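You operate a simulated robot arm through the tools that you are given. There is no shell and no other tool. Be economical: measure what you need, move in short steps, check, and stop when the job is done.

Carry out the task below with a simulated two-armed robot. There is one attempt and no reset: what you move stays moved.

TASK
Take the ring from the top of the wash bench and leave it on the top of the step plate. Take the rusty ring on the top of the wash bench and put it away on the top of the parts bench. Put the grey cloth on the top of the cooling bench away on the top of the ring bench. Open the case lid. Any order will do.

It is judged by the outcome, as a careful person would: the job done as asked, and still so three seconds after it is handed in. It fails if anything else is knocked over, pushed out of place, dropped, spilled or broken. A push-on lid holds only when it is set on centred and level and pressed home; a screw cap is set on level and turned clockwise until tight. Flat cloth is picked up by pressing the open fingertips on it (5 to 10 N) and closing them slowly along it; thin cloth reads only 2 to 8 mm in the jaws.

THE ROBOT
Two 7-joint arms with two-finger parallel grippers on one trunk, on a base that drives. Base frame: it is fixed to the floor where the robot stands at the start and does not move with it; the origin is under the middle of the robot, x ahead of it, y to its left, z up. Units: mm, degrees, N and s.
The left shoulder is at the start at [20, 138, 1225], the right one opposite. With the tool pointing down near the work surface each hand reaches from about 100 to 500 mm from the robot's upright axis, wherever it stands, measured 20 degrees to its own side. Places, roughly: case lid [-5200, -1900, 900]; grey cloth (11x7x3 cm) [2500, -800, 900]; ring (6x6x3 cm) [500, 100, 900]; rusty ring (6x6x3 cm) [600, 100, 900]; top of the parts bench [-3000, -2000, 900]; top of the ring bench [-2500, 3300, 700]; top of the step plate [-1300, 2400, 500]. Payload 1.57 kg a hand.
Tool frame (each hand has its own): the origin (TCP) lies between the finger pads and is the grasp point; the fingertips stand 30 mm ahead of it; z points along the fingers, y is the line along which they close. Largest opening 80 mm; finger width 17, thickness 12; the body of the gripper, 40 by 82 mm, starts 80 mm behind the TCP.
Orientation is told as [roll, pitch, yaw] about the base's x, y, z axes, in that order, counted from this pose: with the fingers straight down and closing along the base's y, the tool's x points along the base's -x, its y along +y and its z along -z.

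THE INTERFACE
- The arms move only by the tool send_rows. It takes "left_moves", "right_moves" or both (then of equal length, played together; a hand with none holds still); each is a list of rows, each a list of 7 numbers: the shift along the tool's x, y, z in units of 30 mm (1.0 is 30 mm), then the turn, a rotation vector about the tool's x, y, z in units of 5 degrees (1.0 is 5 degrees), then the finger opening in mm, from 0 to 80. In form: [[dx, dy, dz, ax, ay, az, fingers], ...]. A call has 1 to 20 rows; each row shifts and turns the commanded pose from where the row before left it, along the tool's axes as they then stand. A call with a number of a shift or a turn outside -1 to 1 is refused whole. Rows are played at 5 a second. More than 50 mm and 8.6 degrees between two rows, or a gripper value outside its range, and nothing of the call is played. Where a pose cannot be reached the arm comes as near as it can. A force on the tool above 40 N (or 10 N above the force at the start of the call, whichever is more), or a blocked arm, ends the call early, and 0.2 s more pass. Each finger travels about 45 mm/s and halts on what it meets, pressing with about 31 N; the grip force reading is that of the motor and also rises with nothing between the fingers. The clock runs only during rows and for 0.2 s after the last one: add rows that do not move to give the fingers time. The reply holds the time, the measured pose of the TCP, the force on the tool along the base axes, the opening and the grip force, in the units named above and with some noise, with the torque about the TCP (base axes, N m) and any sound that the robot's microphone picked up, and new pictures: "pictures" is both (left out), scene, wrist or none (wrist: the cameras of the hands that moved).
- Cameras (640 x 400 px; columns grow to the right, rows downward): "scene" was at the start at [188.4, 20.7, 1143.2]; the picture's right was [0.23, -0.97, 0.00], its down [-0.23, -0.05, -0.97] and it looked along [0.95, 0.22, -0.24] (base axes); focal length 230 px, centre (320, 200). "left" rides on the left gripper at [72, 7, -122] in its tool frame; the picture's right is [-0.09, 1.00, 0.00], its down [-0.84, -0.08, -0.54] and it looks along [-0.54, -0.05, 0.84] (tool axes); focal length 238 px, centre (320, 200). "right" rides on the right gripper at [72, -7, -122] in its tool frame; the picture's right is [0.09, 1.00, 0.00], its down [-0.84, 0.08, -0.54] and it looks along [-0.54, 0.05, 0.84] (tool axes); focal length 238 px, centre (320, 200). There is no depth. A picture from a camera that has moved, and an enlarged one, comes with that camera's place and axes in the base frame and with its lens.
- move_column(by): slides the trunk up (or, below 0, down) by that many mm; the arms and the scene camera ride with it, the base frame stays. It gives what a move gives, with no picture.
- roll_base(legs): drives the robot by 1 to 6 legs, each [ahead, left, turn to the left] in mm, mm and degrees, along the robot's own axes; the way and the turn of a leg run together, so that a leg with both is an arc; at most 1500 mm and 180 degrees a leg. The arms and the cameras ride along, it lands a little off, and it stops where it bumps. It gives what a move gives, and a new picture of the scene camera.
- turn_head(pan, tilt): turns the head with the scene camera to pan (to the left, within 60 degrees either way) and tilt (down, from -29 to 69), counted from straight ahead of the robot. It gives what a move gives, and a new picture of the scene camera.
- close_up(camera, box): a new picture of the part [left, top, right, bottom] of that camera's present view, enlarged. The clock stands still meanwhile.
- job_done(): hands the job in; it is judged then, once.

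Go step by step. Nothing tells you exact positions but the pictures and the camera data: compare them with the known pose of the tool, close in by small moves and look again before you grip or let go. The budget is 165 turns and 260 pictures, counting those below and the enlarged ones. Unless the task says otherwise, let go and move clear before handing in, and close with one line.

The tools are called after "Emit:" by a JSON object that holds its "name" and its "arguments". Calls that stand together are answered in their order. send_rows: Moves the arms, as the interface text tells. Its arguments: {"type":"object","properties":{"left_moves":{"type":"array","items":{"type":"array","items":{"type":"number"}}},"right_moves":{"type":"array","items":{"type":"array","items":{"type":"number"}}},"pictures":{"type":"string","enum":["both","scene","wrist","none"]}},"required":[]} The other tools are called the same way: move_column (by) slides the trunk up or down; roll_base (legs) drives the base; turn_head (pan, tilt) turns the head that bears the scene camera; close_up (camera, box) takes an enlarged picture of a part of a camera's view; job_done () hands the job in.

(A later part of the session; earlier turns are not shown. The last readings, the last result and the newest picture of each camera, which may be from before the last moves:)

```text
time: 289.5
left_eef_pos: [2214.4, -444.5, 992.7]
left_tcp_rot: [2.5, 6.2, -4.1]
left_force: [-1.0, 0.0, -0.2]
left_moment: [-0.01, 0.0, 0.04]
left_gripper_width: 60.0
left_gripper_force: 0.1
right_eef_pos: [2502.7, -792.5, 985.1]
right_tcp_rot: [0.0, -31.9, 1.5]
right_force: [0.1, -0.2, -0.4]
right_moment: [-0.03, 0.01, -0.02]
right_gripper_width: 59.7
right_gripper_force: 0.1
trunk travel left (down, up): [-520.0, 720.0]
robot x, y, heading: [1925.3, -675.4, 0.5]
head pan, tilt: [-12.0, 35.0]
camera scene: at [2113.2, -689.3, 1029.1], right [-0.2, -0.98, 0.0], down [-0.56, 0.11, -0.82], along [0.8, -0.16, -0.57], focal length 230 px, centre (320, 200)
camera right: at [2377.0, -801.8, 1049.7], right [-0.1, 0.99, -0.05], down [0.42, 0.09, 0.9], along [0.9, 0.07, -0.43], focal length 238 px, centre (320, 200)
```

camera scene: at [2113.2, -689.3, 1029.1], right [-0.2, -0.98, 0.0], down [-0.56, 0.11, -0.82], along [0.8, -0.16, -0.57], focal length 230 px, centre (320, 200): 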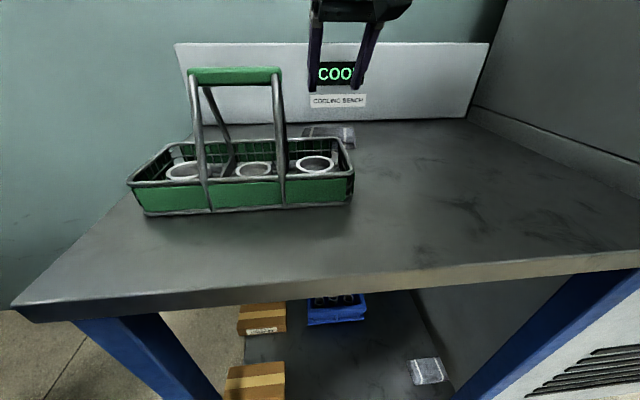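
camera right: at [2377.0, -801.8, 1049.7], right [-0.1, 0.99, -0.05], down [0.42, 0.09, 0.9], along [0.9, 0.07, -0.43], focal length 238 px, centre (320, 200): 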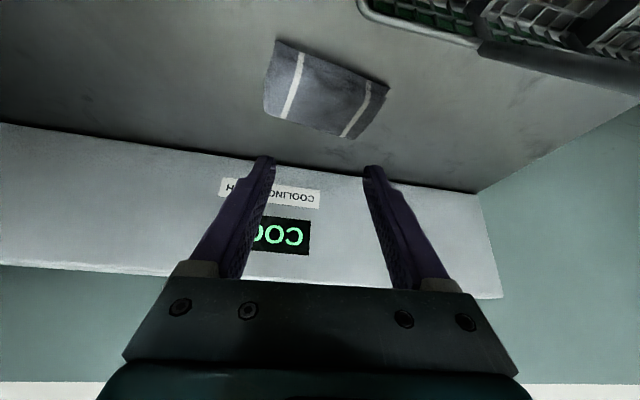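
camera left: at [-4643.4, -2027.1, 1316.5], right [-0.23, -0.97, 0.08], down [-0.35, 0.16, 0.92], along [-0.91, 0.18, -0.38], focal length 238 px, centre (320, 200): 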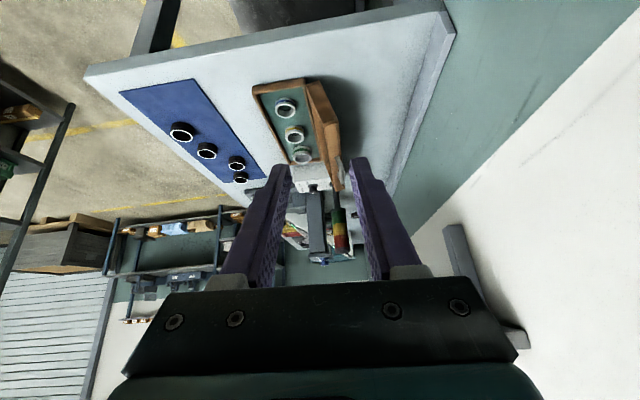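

The cloth lies at about [2538, -793], bench top near z 860. Extending 10 mm and lowering to just above it.

Emit:
{"name": "send_rows", "arguments": {"right_moves": [[-0.3, 0, 0.18, 0, 0, 0, 60], [0, 0, 0, 0, 0, 0, 60]], "pictures": "none"}}

Emit:
{"name": "move_column", "arguments": {"by": -60}}

Emit:
{"name": "send_rows", "arguments": {"right_moves": [[0, 0, 0, 0, 0, 0, 60]]}}

```text
time: 290.1
left_eef_pos: [2214.9, -445.3, 992.9]
left_tcp_rot: [2.5, 6.3, -4.1]
left_force: [0.6, -0.3, 0.0]
left_moment: [0.0, 0.01, 0.03]
left_gripper_width: 60.1
left_gripper_force: 0.0
right_eef_pos: [2512.5, -792.9, 984.9]
right_tcp_rot: [0.0, -32.0, 1.5]
right_force: [-0.4, -0.2, -1.5]
right_moment: [0.0, 0.01, -0.01]
right_gripper_width: 59.9
right_gripper_force: 0.1
trunk travel left (down, up): [-520.0, 720.0]
robot x, y, heading: [1928.7, -669.9, 0.5]
head pan, tilt: [-12.0, 35.0]
```

```text
time: 291.1
left_eef_pos: [2215.2, -444.3, 933.3]
left_tcp_rot: [2.4, 6.3, -4.1]
left_force: [-0.9, 0.0, -0.4]
left_moment: [-0.01, 0.02, 0.01]
left_gripper_width: 59.9
left_gripper_force: 0.1
right_eef_pos: [2513.9, -792.8, 924.6]
right_tcp_rot: [0.1, -31.9, 1.5]
right_force: [-0.4, 0.7, -0.8]
right_moment: [0.0, -0.01, 0.01]
right_gripper_width: 59.7
right_gripper_force: 0.1
trunk travel left (down, up): [-460.0, 780.0]
robot x, y, heading: [1926.2, -674.2, 0.5]
head pan, tilt: [-12.0, 35.0]
```

```text
time: 291.5
left_eef_pos: [2214.4, -445.0, 934.1]
left_tcp_rot: [2.5, 6.3, -4.2]
left_force: [-0.7, 0.8, 0.4]
left_moment: [-0.01, 0.03, -0.03]
left_gripper_width: 60.1
left_gripper_force: 0.1
right_eef_pos: [2512.6, -791.2, 925.0]
right_tcp_rot: [0.0, -31.9, 1.5]
right_force: [0.2, -1.3, -0.2]
right_moment: [0.0, 0.01, -0.04]
right_gripper_width: 60.2
right_gripper_force: 0.0
trunk travel left (down, up): [-460.0, 780.0]
robot x, y, heading: [1928.7, -671.7, 0.4]
head pan, tilt: [-12.0, 35.0]
camera scene: at [2113.2, -689.3, 969.1], right [-0.2, -0.98, 0.0], down [-0.56, 0.11, -0.82], along [0.8, -0.16, -0.57], focal length 230 px, centre (320, 200)
camera right: at [2387.9, -801.7, 989.5], right [-0.1, 0.99, -0.05], down [0.42, 0.09, 0.9], along [0.9, 0.07, -0.43], focal length 238 px, centre (320, 200)
```

scene: 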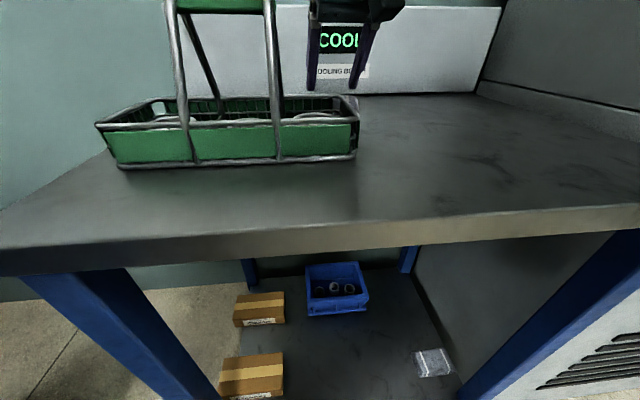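
right: 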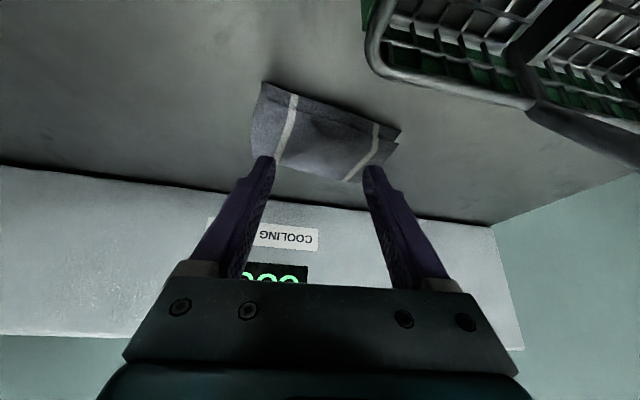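

The tips will land mid-cloth. Lowering vertically toward contact.

Emit:
{"name": "send_rows", "arguments": {"right_moves": [[0.106, 0, 0.17, 0, 0, 0, 60], [0.106, 0, 0.17, 0, 0, 0, 60], [0, 0, 0, 0, 0, 0, 60]], "pictures": "none"}}

Emit:
{"name": "send_rows", "arguments": {"right_moves": [[0.053, 0, 0.085, 0, 0, 0, 60], [0.053, 0, 0.085, 0, 0, 0, 60], [0, 0, 0, 0, 0, 0, 60]], "pictures": "wrist"}}

```text
time: 292.3
left_eef_pos: [2215.3, -445.6, 932.6]
left_tcp_rot: [2.5, 6.3, -4.2]
left_force: [-0.2, -0.3, -0.9]
left_moment: [-0.03, 0.0, 0.02]
left_gripper_width: 60.1
left_gripper_force: 0.1
right_eef_pos: [2512.7, -793.0, 913.2]
right_tcp_rot: [0.0, -32.0, 1.6]
right_force: [-3.2, 0.1, 6.3]
right_moment: [-0.01, 0.02, -0.03]
right_gripper_width: 59.9
right_gripper_force: 0.0
trunk travel left (down, up): [-460.0, 780.0]
robot x, y, heading: [1927.6, -673.9, 0.7]
head pan, tilt: [-12.0, 35.0]
```

```text
time: 292.9
left_eef_pos: [2215.2, -444.8, 932.3]
left_tcp_rot: [2.5, 6.3, -4.1]
left_force: [-0.3, 0.3, 0.2]
left_moment: [0.01, 0.02, -0.01]
left_gripper_width: 59.9
left_gripper_force: 0.0
right_eef_pos: [2514.6, -792.0, 913.1]
right_tcp_rot: [0.2, -32.6, 1.4]
right_force: [-4.5, -1.9, 10.1]
right_moment: [-0.14, 0.03, -0.03]
right_gripper_width: 60.2
right_gripper_force: 0.0
trunk travel left (down, up): [-460.0, 780.0]
robot x, y, heading: [1929.8, -672.0, 0.7]
head pan, tilt: [-12.0, 35.0]
stopped in row 3 (right hand): the force on the tool passed its limit at 44 N (the readings are from after the stop); the commanded pose is now the measured one
camera right: at [2389.2, -801.3, 976.5], right [-0.1, 0.99, -0.05], down [0.41, 0.09, 0.91], along [0.91, 0.07, -0.42], focal length 238 px, centre (320, 200)
```

right: 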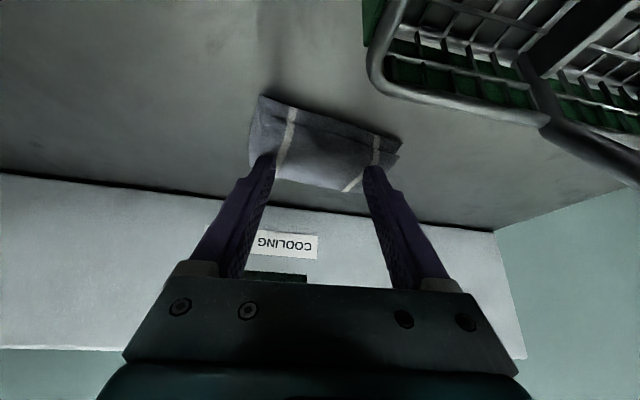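

Contact with about 10 N. Now closing slowly along the cloth.

Emit:
{"name": "send_rows", "arguments": {"right_moves": [[0, 0, 0, 0, 0, 0, 56], [0, 0, 0, 0, 0, 0, 51], [0, 0, 0, 0, 0, 0, 46], [0, 0, 0, 0, 0, 0, 41], [0, 0, 0, 0, 0, 0, 36], [0, 0, 0, 0, 0, 0, 31], [0, 0, 0, 0, 0, 0, 26], [0, 0, 0, 0, 0, 0, 21], [0, 0, 0, 0, 0, 0, 16], [0, 0, 0, 0, 0, 0, 11], [0, 0, 0, 0, 0, 0, 6], [0, 0, 0, 0, 0, 0, 1], [0, 0, 0, 0, 0, 0, 0], [0, 0, 0, 0, 0, 0, 0]], "pictures": "wrist"}}

```text
time: 295.9
left_eef_pos: [2216.5, -445.4, 932.5]
left_tcp_rot: [2.5, 6.1, -4.2]
left_force: [-0.4, -0.1, 0.5]
left_moment: [0.02, -0.01, -0.02]
left_gripper_width: 59.9
left_gripper_force: 0.2
right_eef_pos: [2516.2, -790.5, 912.6]
right_tcp_rot: [0.1, -32.5, 1.5]
right_force: [0.9, -3.1, 16.7]
right_moment: [-0.09, -0.17, -0.03]
right_gripper_width: 0.0
right_gripper_force: 21.4
trunk travel left (down, up): [-460.0, 780.0]
robot x, y, heading: [1927.6, -673.6, 0.5]
head pan, tilt: [-12.0, 35.0]
camera right: at [2390.5, -801.0, 976.5], right [-0.1, 0.99, -0.05], down [0.41, 0.09, 0.91], along [0.91, 0.07, -0.42], focal length 238 px, centre (320, 200)
```

right: 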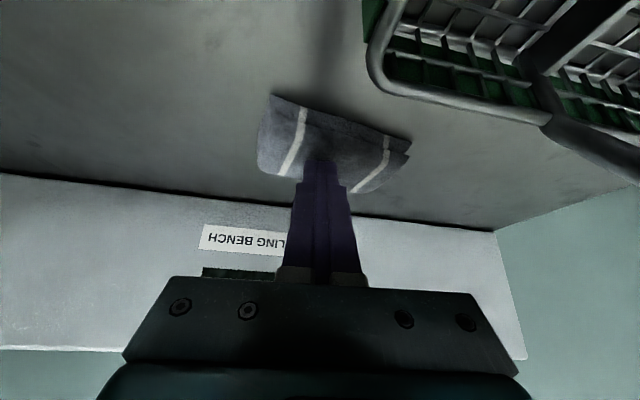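

The jaws closed on nothing: the folded stack (27 mm thick, ~75 mm deep) should instead be pinched across its short side with a vertical tool, which needs it closer. I'll use the present press to drag it toward me and right of the tray, testing with three short steps.

Emit:
{"name": "send_rows", "arguments": {"right_moves": [[0.3, -0.3, -0.19, 0, 0, 0, 0], [0.39, -0.39, -0.245, 0, 0, 0, 0], [0.39, -0.39, -0.245, 0, 0, 0, 0], [0, 0, 0, 0, 0, 0, 0]], "pictures": "wrist"}}

```text
time: 296.9
left_eef_pos: [2216.6, -444.1, 934.2]
left_tcp_rot: [2.6, 6.1, -4.3]
left_force: [-0.5, -0.2, 0.2]
left_moment: [-0.02, 0.0, 0.0]
left_gripper_width: 60.1
left_gripper_force: 0.2
right_eef_pos: [2480.1, -823.1, 913.0]
right_tcp_rot: [0.2, -32.7, 1.4]
right_force: [3.3, 5.4, 16.7]
right_moment: [0.15, -0.24, 0.03]
right_gripper_width: 0.2
right_gripper_force: 21.8
trunk travel left (down, up): [-460.0, 780.0]
robot x, y, heading: [1932.0, -671.0, 0.5]
head pan, tilt: [-12.0, 35.0]
camera right: at [2354.4, -832.3, 976.4], right [-0.1, 0.99, -0.05], down [0.41, 0.08, 0.91], along [0.91, 0.08, -0.42], focal length 238 px, centre (320, 200)
```

right: 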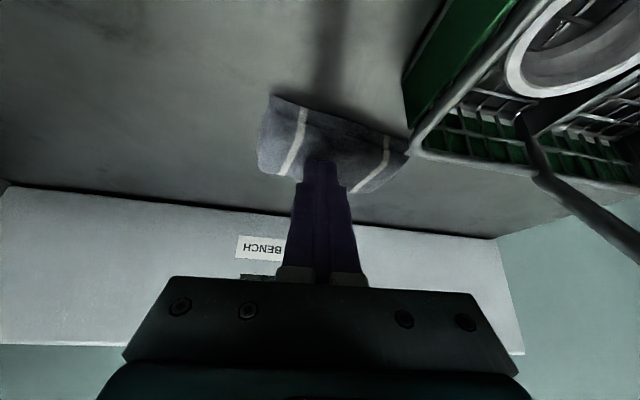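

The cloth drags along nicely. Its corner is close to the tray, so now straight right, then back.

Emit:
{"name": "send_rows", "arguments": {"right_moves": [[-0.1, -0.5, 0.06, 0, 0, 0, 0], [0, -0.5, 0, 0, 0, 0, 0], [0, -0.5, 0, 0, 0, 0, 0], [0, -0.5, 0, 0, 0, 0, 0], [0, -0.5, 0, 0, 0, 0, 0], [0, -0.5, 0, 0, 0, 0, 0], [0, 0, 0, 0, 0, 0, 0]], "pictures": "wrist"}}

```text
time: 298.5
left_eef_pos: [2216.2, -445.3, 933.6]
left_tcp_rot: [2.7, 6.2, -4.2]
left_force: [0.0, -0.3, 0.2]
left_moment: [-0.01, -0.02, 0.0]
left_gripper_width: 59.9
left_gripper_force: 0.0
right_eef_pos: [2484.5, -913.4, 913.0]
right_tcp_rot: [0.1, -32.5, 1.4]
right_force: [-0.1, 6.6, 17.2]
right_moment: [0.2, -0.16, 0.11]
right_gripper_width: 0.1
right_gripper_force: 21.8
trunk travel left (down, up): [-460.0, 780.0]
robot x, y, heading: [1927.0, -672.0, 0.6]
head pan, tilt: [-12.0, 35.0]
camera right: at [2359.5, -923.9, 976.5], right [-0.1, 0.99, -0.05], down [0.41, 0.09, 0.91], along [0.91, 0.07, -0.42], focal length 238 px, centre (320, 200)
```

right: 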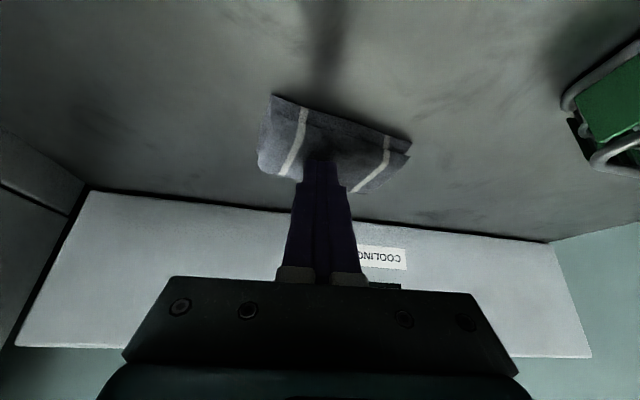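

Clear of the tray. Dragging it back 150 mm toward me.

Emit:
{"name": "send_rows", "arguments": {"right_moves": [[0.53, 0, -0.335, 0, 0, 0, 0], [0.53, 0, -0.335, 0, 0, 0, 0], [0.53, 0, -0.335, 0, 0, 0, 0], [0.53, 0, -0.335, 0, 0, 0, 0], [0.53, 0, -0.335, 0, 0, 0, 0], [0.53, 0, -0.335, 0, 0, 0, 0], [0.53, 0, -0.335, 0, 0, 0, 0], [0.53, 0, -0.335, 0, 0, 0, 0], [0, 0, 0, 0, 0, 0, 0]]}}

```text
time: 300.5
left_eef_pos: [2217.6, -444.9, 932.8]
left_tcp_rot: [2.4, 6.1, -4.2]
left_force: [0.4, 0.4, 0.8]
left_moment: [0.01, 0.01, -0.04]
left_gripper_width: 60.1
left_gripper_force: 0.0
right_eef_pos: [2336.1, -918.9, 913.4]
right_tcp_rot: [0.1, -32.7, 1.4]
right_force: [5.5, 0.0, 19.4]
right_moment: [0.0, -0.35, -0.02]
right_gripper_width: 0.0
right_gripper_force: 21.5
trunk travel left (down, up): [-460.0, 780.0]
robot x, y, heading: [1928.3, -671.5, 0.5]
head pan, tilt: [-12.0, 35.0]
camera scene: at [2115.5, -690.3, 969.7], right [-0.2, -0.98, 0.0], down [-0.56, 0.11, -0.82], along [0.8, -0.16, -0.57], focal length 230 px, centre (320, 200)
camera right: at [2209.5, -928.2, 976.1], right [-0.1, 0.99, -0.05], down [0.41, 0.09, 0.91], along [0.91, 0.07, -0.42], focal length 238 px, centre (320, 200)
```

scene: 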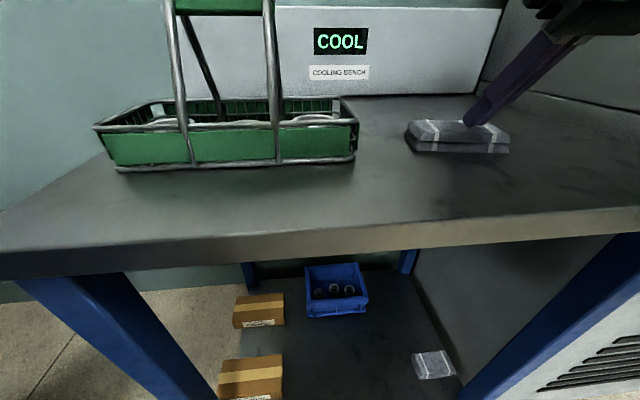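
right: 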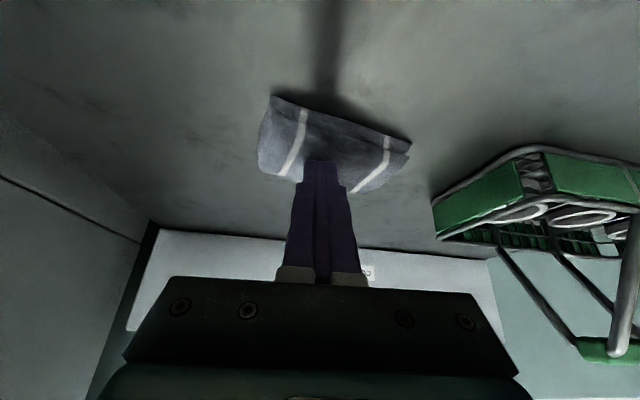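

The cloth now lies in open space near [2355, -920]. I'll lift off, make the tool vertical, turn it ~75° so the jaws close across the short side, and open fully.

Emit:
{"name": "move_column", "arguments": {"by": 120}}

Emit:
{"name": "send_rows", "arguments": {"right_moves": [[0, 0, 0, 0, 1, 0, 20], [0, 0, 0, 0, 1, 0, 40], [0, 0, 0, 0, 1, 0, 60], [0, 0, 0, 0, 1, 0, 80], [0, 0, 0, 0, 1, 0, 80], [0, 0, 0, 0, 1, 0, 80], [0, 0, 0, 0, 0.5, 0, 80], [0, 0, 0, 0, 0, 0, 80]], "pictures": "none"}}

Emit:
{"name": "send_rows", "arguments": {"right_moves": [[0, 0, 0, 0, 0, -1, 80], [0, 0, 0, 0, 0, -1, 80], [0, 0, 0, 0, 0, -1, 80], [0, 0, 0, 0, 0, -1, 80], [0, 0, 0, 0, 0, -1, 80], [0, 0, 0, 0, 0, -1, 80], [0, 0, 0, 0, 0, -1, 80], [0, 0, 0, 0, 0, -1, 80], [0, 0, 0, 0, 0, -1, 80], [0, 0, 0, 0, 0, -1, 80], [0, 0, 0, 0, 0, -1, 80], [0, 0, 0, 0, 0, -1, 80], [0, 0, 0, 0, 0, -1, 80], [0, 0, 0, 0, 0, -1, 80], [0, 0, 0, 0, 0, -1, 80], [0, 0, 0, 0, 0, 0, 80]]}}

```text
time: 302.0
left_eef_pos: [2213.6, -445.6, 1053.4]
left_tcp_rot: [2.4, 6.2, -4.2]
left_force: [0.2, 0.2, -0.3]
left_moment: [-0.01, 0.0, -0.05]
left_gripper_width: 60.2
left_gripper_force: 0.0
right_eef_pos: [2333.5, -917.7, 1030.1]
right_tcp_rot: [0.2, -32.4, 1.4]
right_force: [-0.3, 0.4, 0.5]
right_moment: [0.0, 0.01, 0.02]
right_gripper_width: 0.1
right_gripper_force: 21.1
trunk travel left (down, up): [-580.0, 660.0]
robot x, y, heading: [1928.1, -673.6, 0.5]
head pan, tilt: [-12.0, 35.0]
```

```text
time: 303.8
left_eef_pos: [2214.2, -445.0, 1052.4]
left_tcp_rot: [2.4, 6.3, -4.2]
left_force: [1.1, 0.8, 0.7]
left_moment: [0.01, -0.02, 0.01]
left_gripper_width: 60.1
left_gripper_force: 0.1
right_eef_pos: [2332.5, -918.4, 1030.2]
right_tcp_rot: [0.2, 0.2, 1.5]
right_force: [-0.6, 0.3, -0.4]
right_moment: [-0.01, 0.03, 0.01]
right_gripper_width: 80.1
right_gripper_force: 0.0
trunk travel left (down, up): [-580.0, 660.0]
robot x, y, heading: [1922.0, -671.2, 0.7]
head pan, tilt: [-12.0, 35.0]
```

```text
time: 307.2
left_eef_pos: [2215.4, -444.9, 1052.1]
left_tcp_rot: [2.5, 6.3, -4.2]
left_force: [-0.2, -0.4, -0.6]
left_moment: [0.05, -0.01, 0.0]
left_gripper_width: 60.3
left_gripper_force: 0.1
right_eef_pos: [2332.5, -918.7, 1030.8]
right_tcp_rot: [0.1, 0.1, 26.5]
right_force: [0.4, 0.1, 0.4]
right_moment: [0.05, 0.0, 0.01]
right_gripper_width: 79.9
right_gripper_force: 0.1
right hand out of reach, approached as far as the arm can: row 6, 7, 8, 9, 10, 11, 12, 13, 14, 15
trunk travel left (down, up): [-580.0, 660.0]
robot x, y, heading: [1925.9, -673.0, 0.5]
head pan, tilt: [-12.0, 35.0]
camera scene: at [2113.0, -689.4, 1089.1], right [-0.2, -0.98, 0.0], down [-0.56, 0.11, -0.82], along [0.8, -0.16, -0.57], focal length 230 px, centre (320, 200)
camera right: at [2271.5, -955.5, 1152.1], right [-0.53, 0.85, 0.0], down [0.72, 0.44, 0.54], along [0.46, 0.29, -0.84], focal length 238 px, centre (320, 200)
```

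scene: 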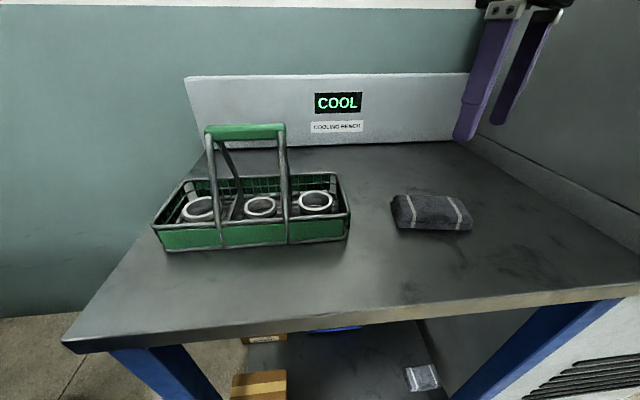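
right: 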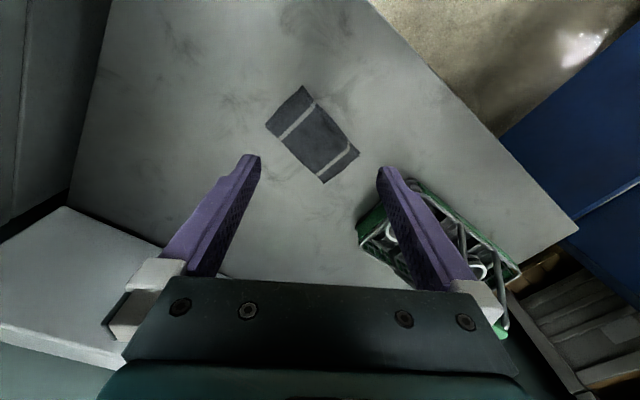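

The wrist limit stops that direction at 26°. I'll turn the other way, toward -103°.

Emit:
{"name": "send_rows", "arguments": {"right_moves": [[0, 0, 0, 0, 0, 1, 80], [0, 0, 0, 0, 0, 1, 80], [0, 0, 0, 0, 0, 1, 80], [0, 0, 0, 0, 0, 1, 80], [0, 0, 0, 0, 0, 1, 80], [0, 0, 0, 0, 0, 1, 80], [0, 0, 0, 0, 0, 1, 80], [0, 0, 0, 0, 0, 1, 80], [0, 0, 0, 0, 0, 1, 80], [0, 0, 0, 0, 0, 1, 80], [0, 0, 0, 0, 0, 1, 80], [0, 0, 0, 0, 0, 1, 80], [0, 0, 0, 0, 0, 1, 80], [0, 0, 0, 0, 0, 1, 80], [0, 0, 0, 0, 0, 1, 80], [0, 0, 0, 0, 0, 1, 80], [0, 0, 0, 0, 0, 1, 80], [0, 0, 0, 0, 0, 1, 80], [0, 0, 0, 0, 0, 1, 80], [0, 0, 0, 0, 0, 1, 80]], "pictures": "none"}}

Emit:
{"name": "send_rows", "arguments": {"right_moves": [[0, 0, 0, 0, 0, 1, 80], [0, 0, 0, 0, 0, 1, 80], [0, 0, 0, 0, 0, 1, 80], [0, 0, 0, 0, 0, 1, 80], [0, 0, 0, 0, 0, 1, 80], [0, 0, 0, 0, 0, 1, 80], [0, 0, 0, 0, 0, 1, 80], [0, 0, 0, 0, 0, 1, 80], [0, 0, 0, 0, 0, 1, 80], [0, 0, 0, 0, 0, 1, 80], [0, 0, 0, 0, 0, 1, 80], [0, 0, 0, 0, 0, 0, 80]]}}

```text
time: 311.4
left_eef_pos: [2213.9, -444.0, 1052.2]
left_tcp_rot: [2.5, 6.4, -4.1]
left_force: [0.1, -0.3, -0.4]
left_moment: [-0.02, -0.03, 0.02]
left_gripper_width: 60.1
left_gripper_force: 0.0
right_eef_pos: [2332.2, -918.3, 1030.5]
right_tcp_rot: [-0.2, 0.2, -73.6]
right_force: [0.3, 0.4, 0.6]
right_moment: [-0.02, 0.01, 0.0]
right_gripper_width: 79.7
right_gripper_force: 0.1
trunk travel left (down, up): [-580.0, 660.0]
robot x, y, heading: [1928.3, -676.3, 0.4]
head pan, tilt: [-12.0, 35.0]
```

```text
time: 314.0
left_eef_pos: [2214.1, -444.6, 1052.3]
left_tcp_rot: [2.4, 6.3, -4.2]
left_force: [0.0, 0.1, 1.1]
left_moment: [0.03, 0.02, -0.02]
left_gripper_width: 60.0
left_gripper_force: 0.0
right_eef_pos: [2331.8, -918.5, 1030.7]
right_tcp_rot: [-0.2, 0.1, -128.6]
right_force: [0.4, 0.6, -0.7]
right_moment: [-0.01, 0.04, 0.0]
right_gripper_width: 79.9
right_gripper_force: 0.1
trunk travel left (down, up): [-580.0, 660.0]
robot x, y, heading: [1930.1, -670.4, 0.5]
head pan, tilt: [-12.0, 35.0]
camera scene: at [2113.0, -689.4, 1089.1], right [-0.2, -0.98, 0.0], down [-0.56, 0.11, -0.82], along [0.8, -0.16, -0.57], focal length 230 px, centre (320, 200)
camera right: at [2372.6, -857.3, 1151.6], right [0.84, -0.55, 0.0], down [-0.46, -0.7, 0.54], along [-0.3, -0.45, -0.84], focal length 238 px, centre (320, 200)
```

scene: 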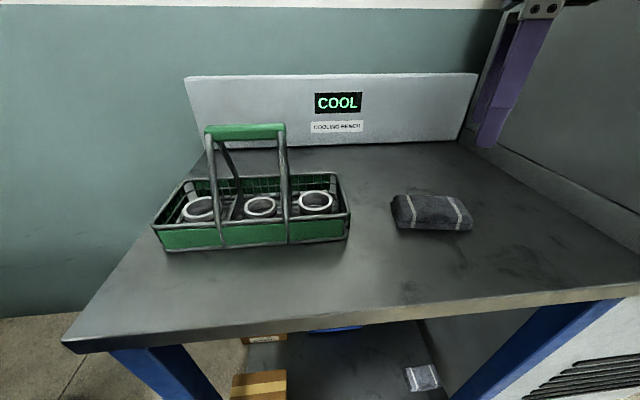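
right: 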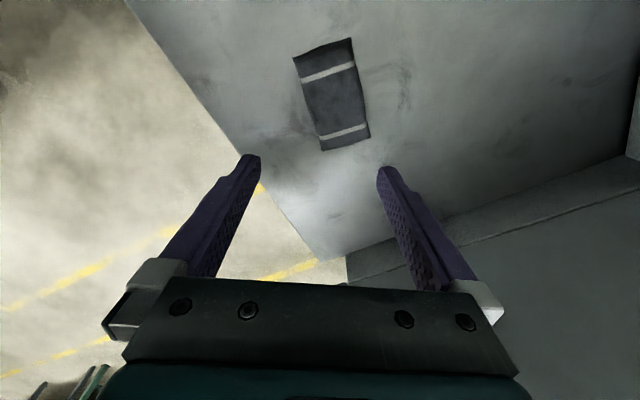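

The cloth is ~60×97 mm, centred near [2358, -905], short axis at about -16°. Turning to yaw -106° and centring.

Emit:
{"name": "send_rows", "arguments": {"right_moves": [[0, 0, 0, 0, 0, -1, 80], [0, 0, 0, 0, 0, -1, 80], [0, 0, 0, 0, 0, -1, 80], [0, 0, 0, 0, 0, -1, 80], [0, 0, 0, 0, 0, -0.5, 80], [0.66, 0.71, 0.7, 0, 0, 0, 80], [0, 0, 0.8, 0, 0, 0, 80], [0, 0, 0, 0, 0, 0, 80]]}}

```text
time: 315.8
left_eef_pos: [2214.9, -444.8, 1052.9]
left_tcp_rot: [2.5, 6.2, -4.1]
left_force: [-0.5, 0.3, 0.4]
left_moment: [0.02, 0.03, -0.02]
left_gripper_width: 59.8
left_gripper_force: 0.1
right_eef_pos: [2358.4, -904.9, 985.5]
right_tcp_rot: [-0.2, 0.1, -106.0]
right_force: [0.2, 0.1, 0.2]
right_moment: [0.01, -0.01, 0.0]
right_gripper_width: 80.2
right_gripper_force: 0.2
trunk travel left (down, up): [-580.0, 660.0]
robot x, y, heading: [1929.0, -671.2, 0.5]
head pan, tilt: [-12.0, 35.0]
camera scene: at [2112.9, -689.5, 1089.1], right [-0.2, -0.98, 0.0], down [-0.56, 0.11, -0.82], along [0.8, -0.16, -0.57], focal length 230 px, centre (320, 200)
camera right: at [2373.6, -834.2, 1106.4], right [0.98, -0.19, 0.0], down [-0.15, -0.83, 0.54], along [-0.1, -0.53, -0.84], focal length 238 px, centre (320, 200)
```

scene: 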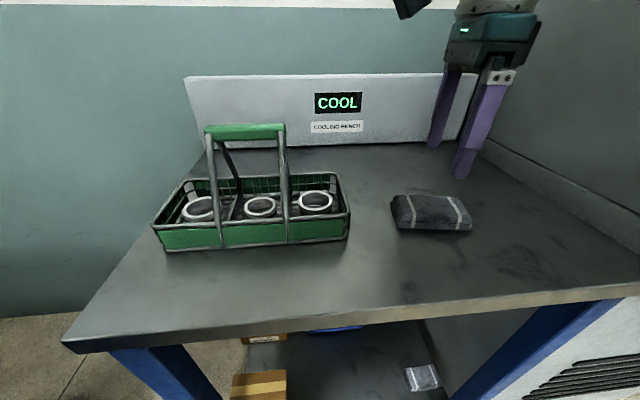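
right: 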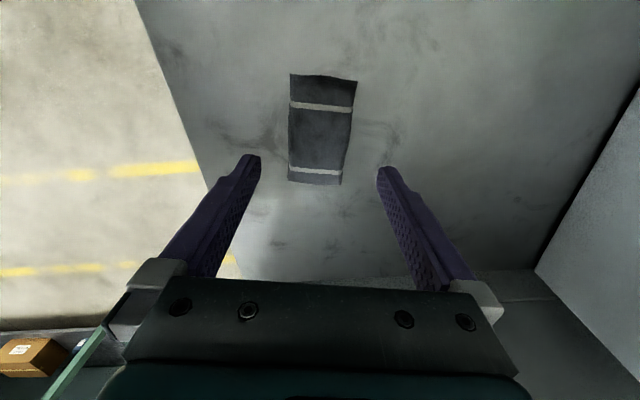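

Aligned and centred. Descending with open jaws straddling the cloth.

Emit:
{"name": "send_rows", "arguments": {"right_moves": [[-0.1, 0.06, 0.7, 0, 0, 0, 80], [0, 0, 0.7, 0, 0, 0, 80], [0, 0, 0.7, 0, 0, 0, 80], [0, 0, 0.5, 0, 0, 0, 80], [0, 0, 0, 0, 0, 0, 80]]}}

```text
time: 317.0
left_eef_pos: [2213.5, -444.6, 1052.8]
left_tcp_rot: [2.5, 6.3, -4.2]
left_force: [0.4, -0.4, 0.2]
left_moment: [-0.01, 0.03, 0.0]
left_gripper_width: 60.2
left_gripper_force: 0.1
right_eef_pos: [2360.2, -907.0, 906.2]
right_tcp_rot: [-0.2, 0.1, -106.0]
right_force: [0.8, -0.4, -0.1]
right_moment: [0.0, -0.01, -0.01]
right_gripper_width: 80.1
right_gripper_force: 0.1
trunk travel left (down, up): [-580.0, 660.0]
robot x, y, heading: [1927.7, -673.2, 0.3]
head pan, tilt: [-12.0, 35.0]
camera scene: at [2113.0, -689.5, 1089.1], right [-0.2, -0.98, 0.0], down [-0.56, 0.11, -0.82], along [0.8, -0.16, -0.57], focal length 230 px, centre (320, 200)
camera right: at [2375.0, -836.6, 1027.5], right [0.98, -0.19, 0.0], down [-0.15, -0.83, 0.54], along [-0.1, -0.53, -0.84], focal length 238 px, centre (320, 200)
```

scene: 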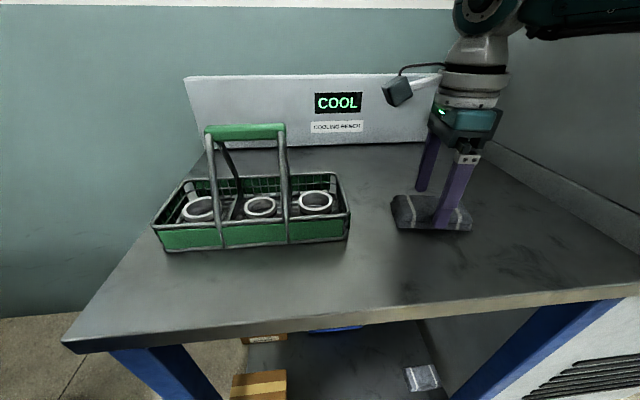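
right: 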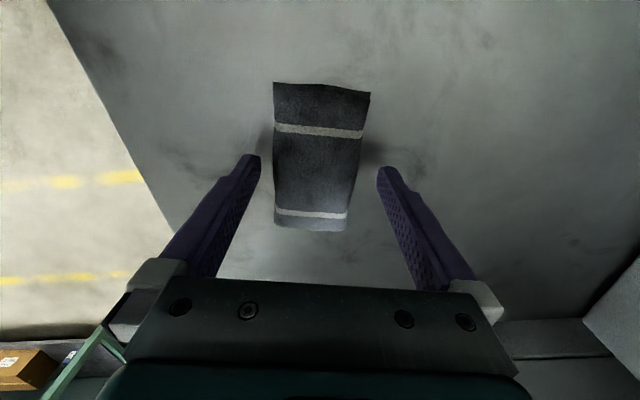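

Straddling well. A little lower, then close.

Emit:
{"name": "send_rows", "arguments": {"right_moves": [[0, 0, 0.15, 0, 0, 0, 80], [0, 0, 0.15, 0, 0, 0, 80], [0, 0, 0, 0, 0, 0, 80]], "pictures": "none"}}

Emit:
{"name": "send_rows", "arguments": {"right_moves": [[0, 0, 0, 0, 0, 0, 70], [0, 0, 0, 0, 0, 0, 62], [0, 0, 0, 0, 0, 0, 54], [0, 0, 0, 0, 0, 0, 46], [0, 0, 0, 0, 0, 0, 38], [0, 0, 0, 0, 0, 0, 30], [0, 0, 0, 0, 0, 0, 22], [0, 0, 0, 0, 0, 0, 14], [0, 0, 0, 0, 0, 0, 6], [0, 0, 0, 0, 0, 0, 0], [0, 0, 0, 0, 0, 0, 0]], "pictures": "wrist"}}

```text
time: 317.8
left_eef_pos: [2214.5, -444.8, 1052.5]
left_tcp_rot: [2.5, 6.3, -4.2]
left_force: [-0.6, -0.1, 0.3]
left_moment: [0.0, 0.01, 0.01]
left_gripper_width: 59.9
left_gripper_force: 0.1
right_eef_pos: [2359.2, -908.7, 897.5]
right_tcp_rot: [-0.3, 0.0, -106.0]
right_force: [-0.4, -0.3, -0.5]
right_moment: [0.0, -0.02, 0.0]
right_gripper_width: 80.2
right_gripper_force: 0.0
trunk travel left (down, up): [-580.0, 660.0]
robot x, y, heading: [1928.7, -670.3, 0.5]
head pan, tilt: [-12.0, 35.0]
```

```text
time: 320.2
left_eef_pos: [2214.0, -445.4, 1052.8]
left_tcp_rot: [2.5, 6.2, -4.2]
left_force: [-0.2, 0.0, -0.2]
left_moment: [0.0, 0.02, 0.03]
left_gripper_width: 60.2
left_gripper_force: 0.0
right_eef_pos: [2359.4, -909.1, 899.0]
right_tcp_rot: [-0.1, 0.1, -105.9]
right_force: [0.0, -0.8, 0.5]
right_moment: [-0.01, -0.02, 0.0]
right_gripper_width: 63.6
right_gripper_force: 30.5
trunk travel left (down, up): [-580.0, 660.0]
robot x, y, heading: [1931.3, -676.1, 0.6]
head pan, tilt: [-12.0, 35.0]
camera right: at [2373.3, -836.6, 1020.0], right [0.98, -0.19, 0.0], down [-0.15, -0.83, 0.54], along [-0.1, -0.53, -0.84], focal length 238 px, centre (320, 200)
```

right: 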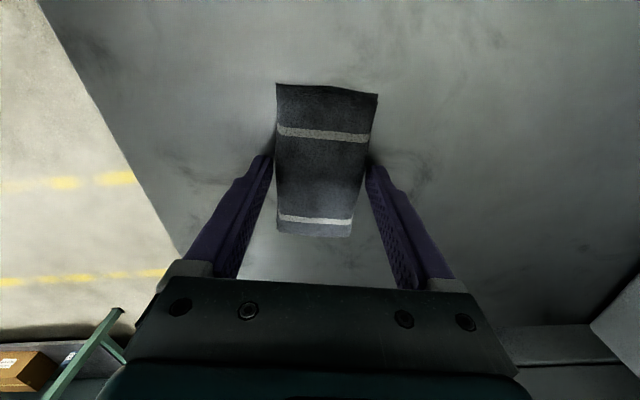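

The stack is pinched at 63.6 mm. Lifting.

Emit:
{"name": "move_column", "arguments": {"by": 150}}

Emit:
{"name": "send_rows", "arguments": {"right_moves": [[0, 0, 0, 0, 0, 0, 0]]}}

```text
time: 322.0
left_eef_pos: [2214.0, -444.6, 1202.6]
left_tcp_rot: [2.6, 6.4, -4.2]
left_force: [0.4, -0.1, -0.6]
left_moment: [-0.03, 0.01, 0.02]
left_gripper_width: 60.0
left_gripper_force: 0.0
right_eef_pos: [2359.2, -907.2, 1048.4]
right_tcp_rot: [-0.2, 0.1, -106.0]
right_force: [-0.3, 0.1, -0.4]
right_moment: [0.0, -0.04, 0.01]
right_gripper_width: 63.6
right_gripper_force: 30.9
trunk travel left (down, up): [-730.0, 510.0]
robot x, y, heading: [1927.0, -676.5, 0.5]
head pan, tilt: [-12.0, 35.0]
```

```text
time: 322.4
left_eef_pos: [2215.6, -444.9, 1202.8]
left_tcp_rot: [2.5, 6.2, -4.2]
left_force: [-0.5, 1.8, 0.2]
left_moment: [0.04, 0.0, -0.01]
left_gripper_width: 59.8
left_gripper_force: 0.0
right_eef_pos: [2359.0, -907.1, 1047.9]
right_tcp_rot: [-0.3, 0.1, -106.0]
right_force: [0.4, 0.1, -1.2]
right_moment: [-0.05, -0.01, -0.03]
right_gripper_width: 63.7
right_gripper_force: 30.8
trunk travel left (down, up): [-730.0, 510.0]
robot x, y, heading: [1930.8, -672.4, 0.7]
head pan, tilt: [-12.0, 35.0]
camera scene: at [2112.9, -689.4, 1239.1], right [-0.2, -0.98, 0.0], down [-0.56, 0.11, -0.82], along [0.8, -0.16, -0.57], focal length 230 px, centre (320, 200)
camera right: at [2373.3, -836.6, 1170.0], right [0.98, -0.19, 0.0], down [-0.15, -0.83, 0.54], along [-0.1, -0.53, -0.84], focal length 238 px, centre (320, 200)
```

scene: 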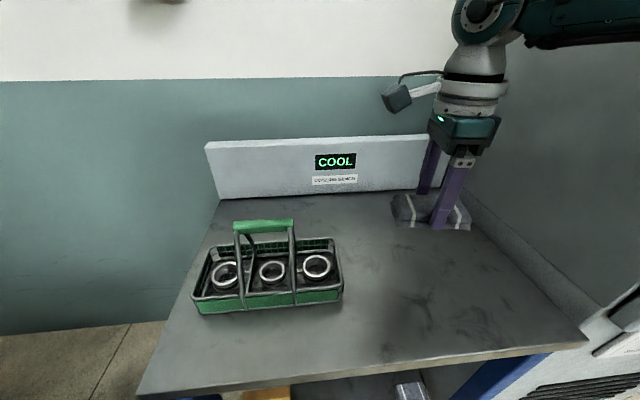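
right: 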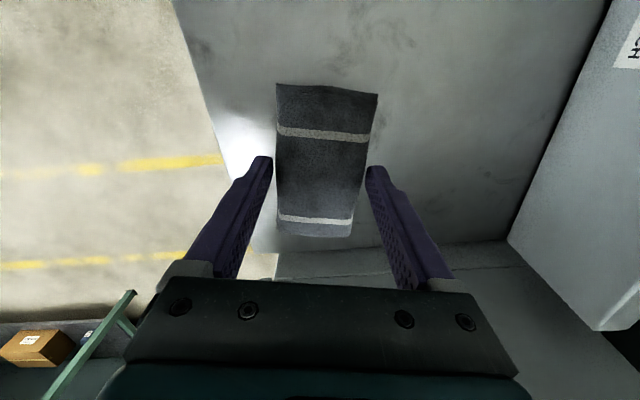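

The cloth is held securely. I'll back away from the bench, draw the hand in, and drive back along the known route.

Emit:
{"name": "roll_base", "arguments": {"legs": [[-450, 0, 0]]}}

Emit:
{"name": "send_rows", "arguments": {"right_moves": [[0.18, -0.82, 0, 0, 0, 0, 0], [0.18, -0.82, 0, 0, 0, 0, 0], [0.18, -0.82, 0, 0, 0, 0, 0], [0.18, -0.82, 0, 0, 0, 0, 0], [0.18, -0.82, 0, 0, 0, 0, 0], [0, 0, 0, 0, 0, 0, 0]], "pictures": "none"}}

Emit:
{"name": "roll_base", "arguments": {"legs": [[-1500, 0, 0], [-345, 0, 0], [0, 0, 179.5], [0, -1000, 0]]}}

```text
time: 325.1
left_eef_pos: [1775.0, -448.0, 1201.9]
left_tcp_rot: [2.5, 6.3, -4.3]
left_force: [0.8, 0.1, 0.1]
left_moment: [-0.02, 0.01, 0.01]
left_gripper_width: 60.0
left_gripper_force: 0.0
right_eef_pos: [1918.9, -911.5, 1049.1]
right_tcp_rot: [-0.2, 0.1, -106.1]
right_force: [-0.4, 0.6, 0.0]
right_moment: [0.0, -0.01, 0.02]
right_gripper_width: 63.8
right_gripper_force: 31.0
trunk travel left (down, up): [-730.0, 510.0]
robot x, y, heading: [1490.1, -677.3, 0.5]
head pan, tilt: [-12.0, 35.0]
camera scene: at [1672.9, -693.1, 1239.1], right [-0.2, -0.98, 0.0], down [-0.56, 0.12, -0.82], along [0.8, -0.17, -0.57], focal length 230 px, centre (320, 200)
```

scene: 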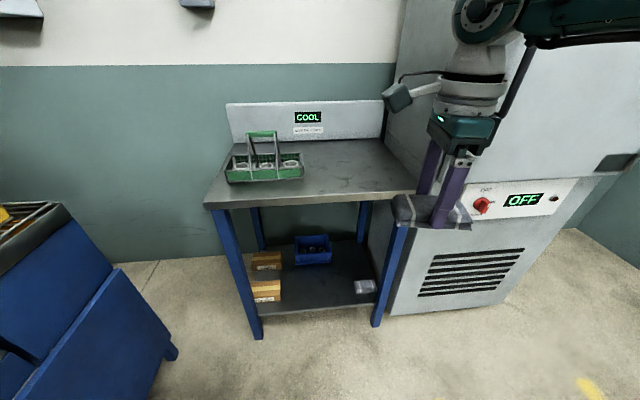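

```text
time: 326.5
left_eef_pos: [1773.1, -449.1, 1203.0]
left_tcp_rot: [2.5, 6.3, -4.3]
left_force: [-1.0, -1.0, -0.5]
left_moment: [0.0, 0.01, 0.01]
left_gripper_width: 60.2
left_gripper_force: 0.1
right_eef_pos: [1808.6, -853.0, 1048.3]
right_tcp_rot: [-0.2, 0.2, -106.0]
right_force: [0.4, 0.3, -0.9]
right_moment: [-0.03, -0.05, 0.01]
right_gripper_width: 63.5
right_gripper_force: 31.0
trunk travel left (down, up): [-730.0, 510.0]
robot x, y, heading: [1488.6, -674.1, 0.5]
head pan, tilt: [-12.0, 35.0]
```

```text
time: 348.1
left_eef_pos: [-646.8, 144.5, 1202.1]
left_tcp_rot: [2.5, 6.4, 173.7]
left_force: [-0.2, 0.6, -0.1]
left_moment: [0.02, -0.02, -0.01]
left_gripper_width: 60.4
left_gripper_force: 0.1
right_eef_pos: [-669.0, 548.8, 1048.4]
right_tcp_rot: [-0.2, 0.0, 72.0]
right_force: [0.4, 0.5, -0.2]
right_moment: [-0.02, 0.0, 0.0]
right_gripper_width: 63.7
right_gripper_force: 31.0
trunk travel left (down, up): [-730.0, 510.0]
robot x, y, heading: [-353.2, 358.5, 178.2]
head pan, tilt: [-12.0, 35.0]
camera scene: at [-542.3, 384.6, 1239.1], right [0.23, 0.97, 0.0], down [0.56, -0.13, -0.82], along [-0.8, 0.19, -0.57], focal length 230 px, centre (320, 200)
```

scene: 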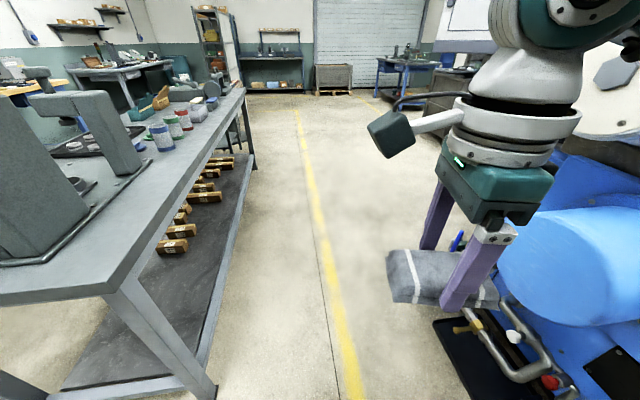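

I'll shift right to mid-aisle (clear of the table's tall stand), drive west past the machine, then north.

Emit:
{"name": "roll_base", "arguments": {"legs": [[0, -210, 1.5], [1000, 0, 0], [950, 0, 0], [0, -1000, 0], [0, 0, -90]]}}

Emit:
{"name": "turn_head", "arguments": {"pan": 5, "tilt": 25}}

```text
time: 367.5
left_eef_pos: [-2499.3, 1894.1, 1202.8]
left_tcp_rot: [2.6, 6.3, 86.7]
left_force: [0.1, 0.0, 0.3]
left_moment: [-0.01, -0.03, -0.02]
left_gripper_width: 60.1
left_gripper_force: 0.0
right_eef_pos: [-2095.1, 1937.0, 1049.2]
right_tcp_rot: [-0.2, 0.2, -15.3]
right_force: [0.5, 0.6, -0.8]
right_moment: [0.0, 0.0, 0.0]
right_gripper_width: 64.0
right_gripper_force: 30.9
trunk travel left (down, up): [-730.0, 510.0]
robot x, y, heading: [-2268.6, 1614.7, 91.3]
head pan, tilt: [-12.0, 35.0]
camera scene: at [-2256.0, 1798.6, 1239.1], right [0.98, -0.19, 0.0], down [-0.11, -0.56, -0.82], along [0.15, 0.81, -0.57], focal length 230 px, centre (320, 200)
```

scene: 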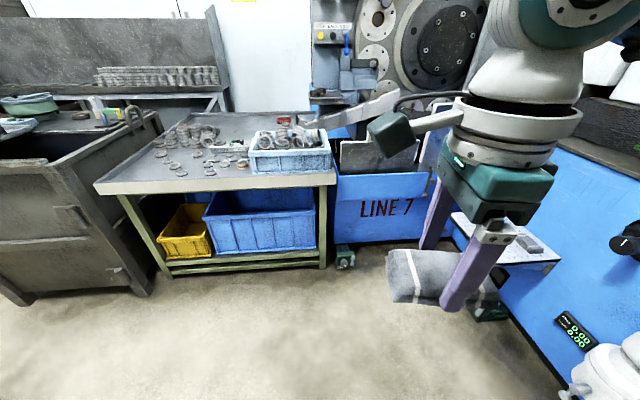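

```text
time: 368.3
left_eef_pos: [-2498.4, 1893.7, 1203.3]
left_tcp_rot: [2.5, 6.3, 86.5]
left_force: [0.2, -0.8, 0.0]
left_moment: [0.04, 0.03, 0.01]
left_gripper_width: 60.1
left_gripper_force: 0.0
right_eef_pos: [-2094.7, 1936.2, 1049.3]
right_tcp_rot: [-0.2, 0.0, -15.2]
right_force: [-0.7, 0.5, 0.3]
right_moment: [-0.01, -0.01, 0.01]
right_gripper_width: 63.7
right_gripper_force: 30.9
trunk travel left (down, up): [-730.0, 510.0]
robot x, y, heading: [-2268.8, 1609.5, 91.0]
head pan, tilt: [5.0, 25.0]
camera scene: at [-2282.4, 1803.7, 1254.8], right [0.99, 0.11, 0.0], down [0.05, -0.42, -0.91], along [-0.1, 0.9, -0.42], focal length 230 px, centre (320, 200)
```

scene: 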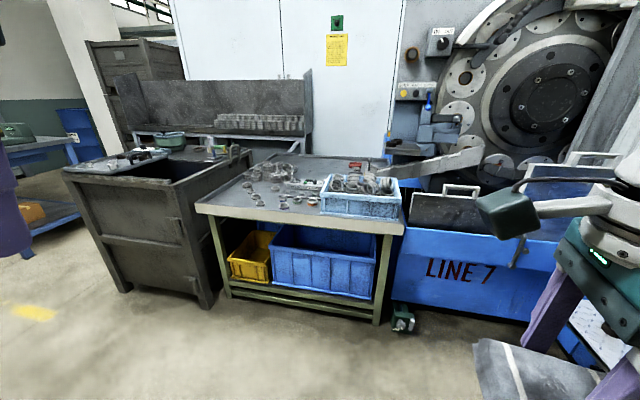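

The ring bench is the green-legged one (front edge y≈2700–2830, z≈700) with scattered rings and a blue bin. A closer look for a free spot.

Emit:
{"name": "close_up", "arguments": {"camera": "scene", "box": [190, 130, 420, 250]}}

```text
2.78 times, centred on (305, 190) of scene
camera zoom: at [-2282.4, 1803.7, 1254.8], right [0.99, 0.11, 0.0], down [0.05, -0.42, -0.91], along [-0.1, 0.9, -0.42], focal length 641 px, centre (362, 228)
```

zoom: 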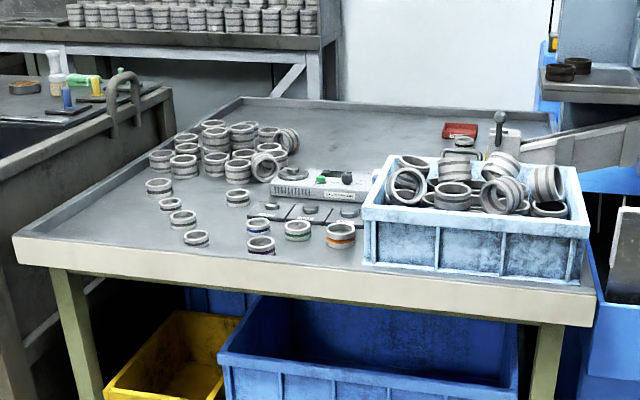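

A free patch lies at the front-left of the bench, about [-2885, 2925], left of the scattered rings. I'll drive there in stages.

Emit:
{"name": "roll_base", "arguments": {"legs": [[0, 0, -8], [0, 770, 0], [620, 0, 0]]}}

Emit:
{"name": "turn_head", "arguments": {"pan": 5, "tilt": 45}}

```text
time: 376.2
left_eef_pos: [-3201.9, 2612.1, 1202.9]
left_tcp_rot: [2.4, 6.1, 80.2]
left_force: [0.7, 0.4, 0.6]
left_moment: [0.03, 0.01, 0.01]
left_gripper_width: 59.9
left_gripper_force: 0.2
right_eef_pos: [-2795.5, 2608.8, 1048.3]
right_tcp_rot: [-0.2, 0.1, -21.4]
right_force: [-0.3, 0.2, -0.6]
right_moment: [0.01, 0.02, -0.02]
right_gripper_width: 63.5
right_gripper_force: 31.0
trunk travel left (down, up): [-730.0, 510.0]
robot x, y, heading: [-3004.3, 2303.9, 84.9]
head pan, tilt: [5.0, 25.0]
camera scene: at [-2995.5, 2497.2, 1254.9], right [1.0, 0.0, 0.0], down [0.0, -0.42, -0.91], along [0.0, 0.91, -0.42], focal length 230 px, centre (320, 200)
```

scene: 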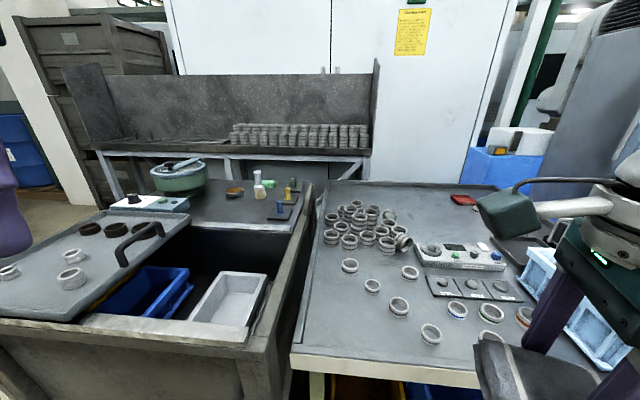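

```text
time: 377.1
left_eef_pos: [-3201.0, 2612.2, 1201.6]
left_tcp_rot: [2.5, 6.3, 80.3]
left_force: [-0.1, -0.2, -0.3]
left_moment: [-0.01, -0.01, -0.02]
left_gripper_width: 59.8
left_gripper_force: 0.1
right_eef_pos: [-2796.7, 2609.1, 1048.9]
right_tcp_rot: [-0.1, 0.1, -21.4]
right_force: [0.0, 0.0, 0.2]
right_moment: [0.01, -0.02, -0.01]
right_gripper_width: 63.6
right_gripper_force: 31.7
trunk travel left (down, up): [-730.0, 510.0]
robot x, y, heading: [-3003.9, 2307.3, 85.0]
head pan, tilt: [5.0, 45.0]
camera scene: at [-2995.5, 2486.4, 1224.3], right [1.0, 0.0, 0.0], down [0.0, -0.71, -0.71], along [0.0, 0.71, -0.71], focal length 230 px, centre (320, 200)
```

scene: 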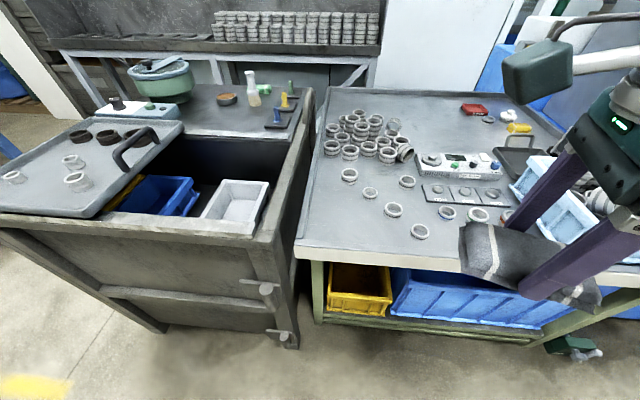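

Target spot: about [-2920, 2925], over 150 mm from any ring. Moving up to it.

Emit:
{"name": "roll_base", "arguments": {"legs": [[0, -60, 0], [205, 0, 0]]}}

Emit:
{"name": "move_column", "arguments": {"by": -130}}

```text
time: 379.3
left_eef_pos: [-3121.2, 2807.3, 1203.8]
left_tcp_rot: [2.4, 6.3, 80.2]
left_force: [-0.6, 0.3, 0.4]
left_moment: [0.02, 0.04, 0.01]
left_gripper_width: 59.9
left_gripper_force: 0.0
right_eef_pos: [-2716.8, 2803.9, 1047.7]
right_tcp_rot: [-0.1, 0.1, -21.5]
right_force: [-0.1, -0.4, -0.5]
right_moment: [-0.02, 0.02, -0.02]
right_gripper_width: 63.9
right_gripper_force: 31.6
trunk travel left (down, up): [-730.0, 510.0]
robot x, y, heading: [-2923.6, 2501.1, 84.9]
head pan, tilt: [5.0, 45.0]
camera scene: at [-2916.8, 2682.1, 1224.3], right [1.0, 0.0, 0.0], down [0.0, -0.71, -0.71], along [0.0, 0.71, -0.71], focal length 230 px, centre (320, 200)
```

scene: 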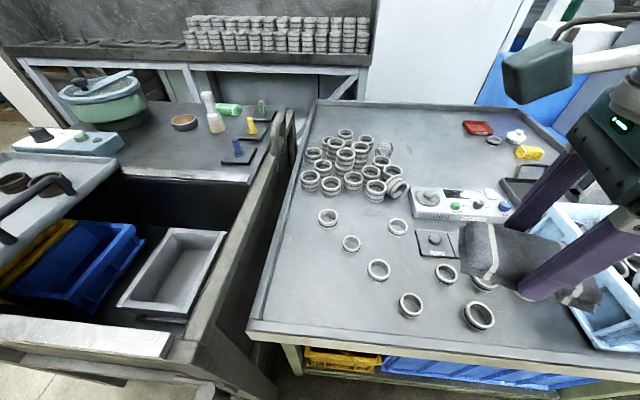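

```text
time: 380.8
left_eef_pos: [-3122.2, 2808.2, 1073.0]
left_tcp_rot: [2.4, 6.2, 80.2]
left_force: [-0.6, -0.3, 0.7]
left_moment: [-0.02, -0.02, -0.01]
left_gripper_width: 60.2
left_gripper_force: 0.0
right_eef_pos: [-2716.4, 2805.2, 919.4]
right_tcp_rot: [-0.2, 0.1, -21.7]
right_force: [0.7, -0.4, 0.0]
right_moment: [0.01, -0.03, 0.01]
right_gripper_width: 63.8
right_gripper_force: 30.8
trunk travel left (down, up): [-600.0, 640.0]
robot x, y, heading: [-2927.3, 2503.1, 85.1]
head pan, tilt: [5.0, 45.0]
```

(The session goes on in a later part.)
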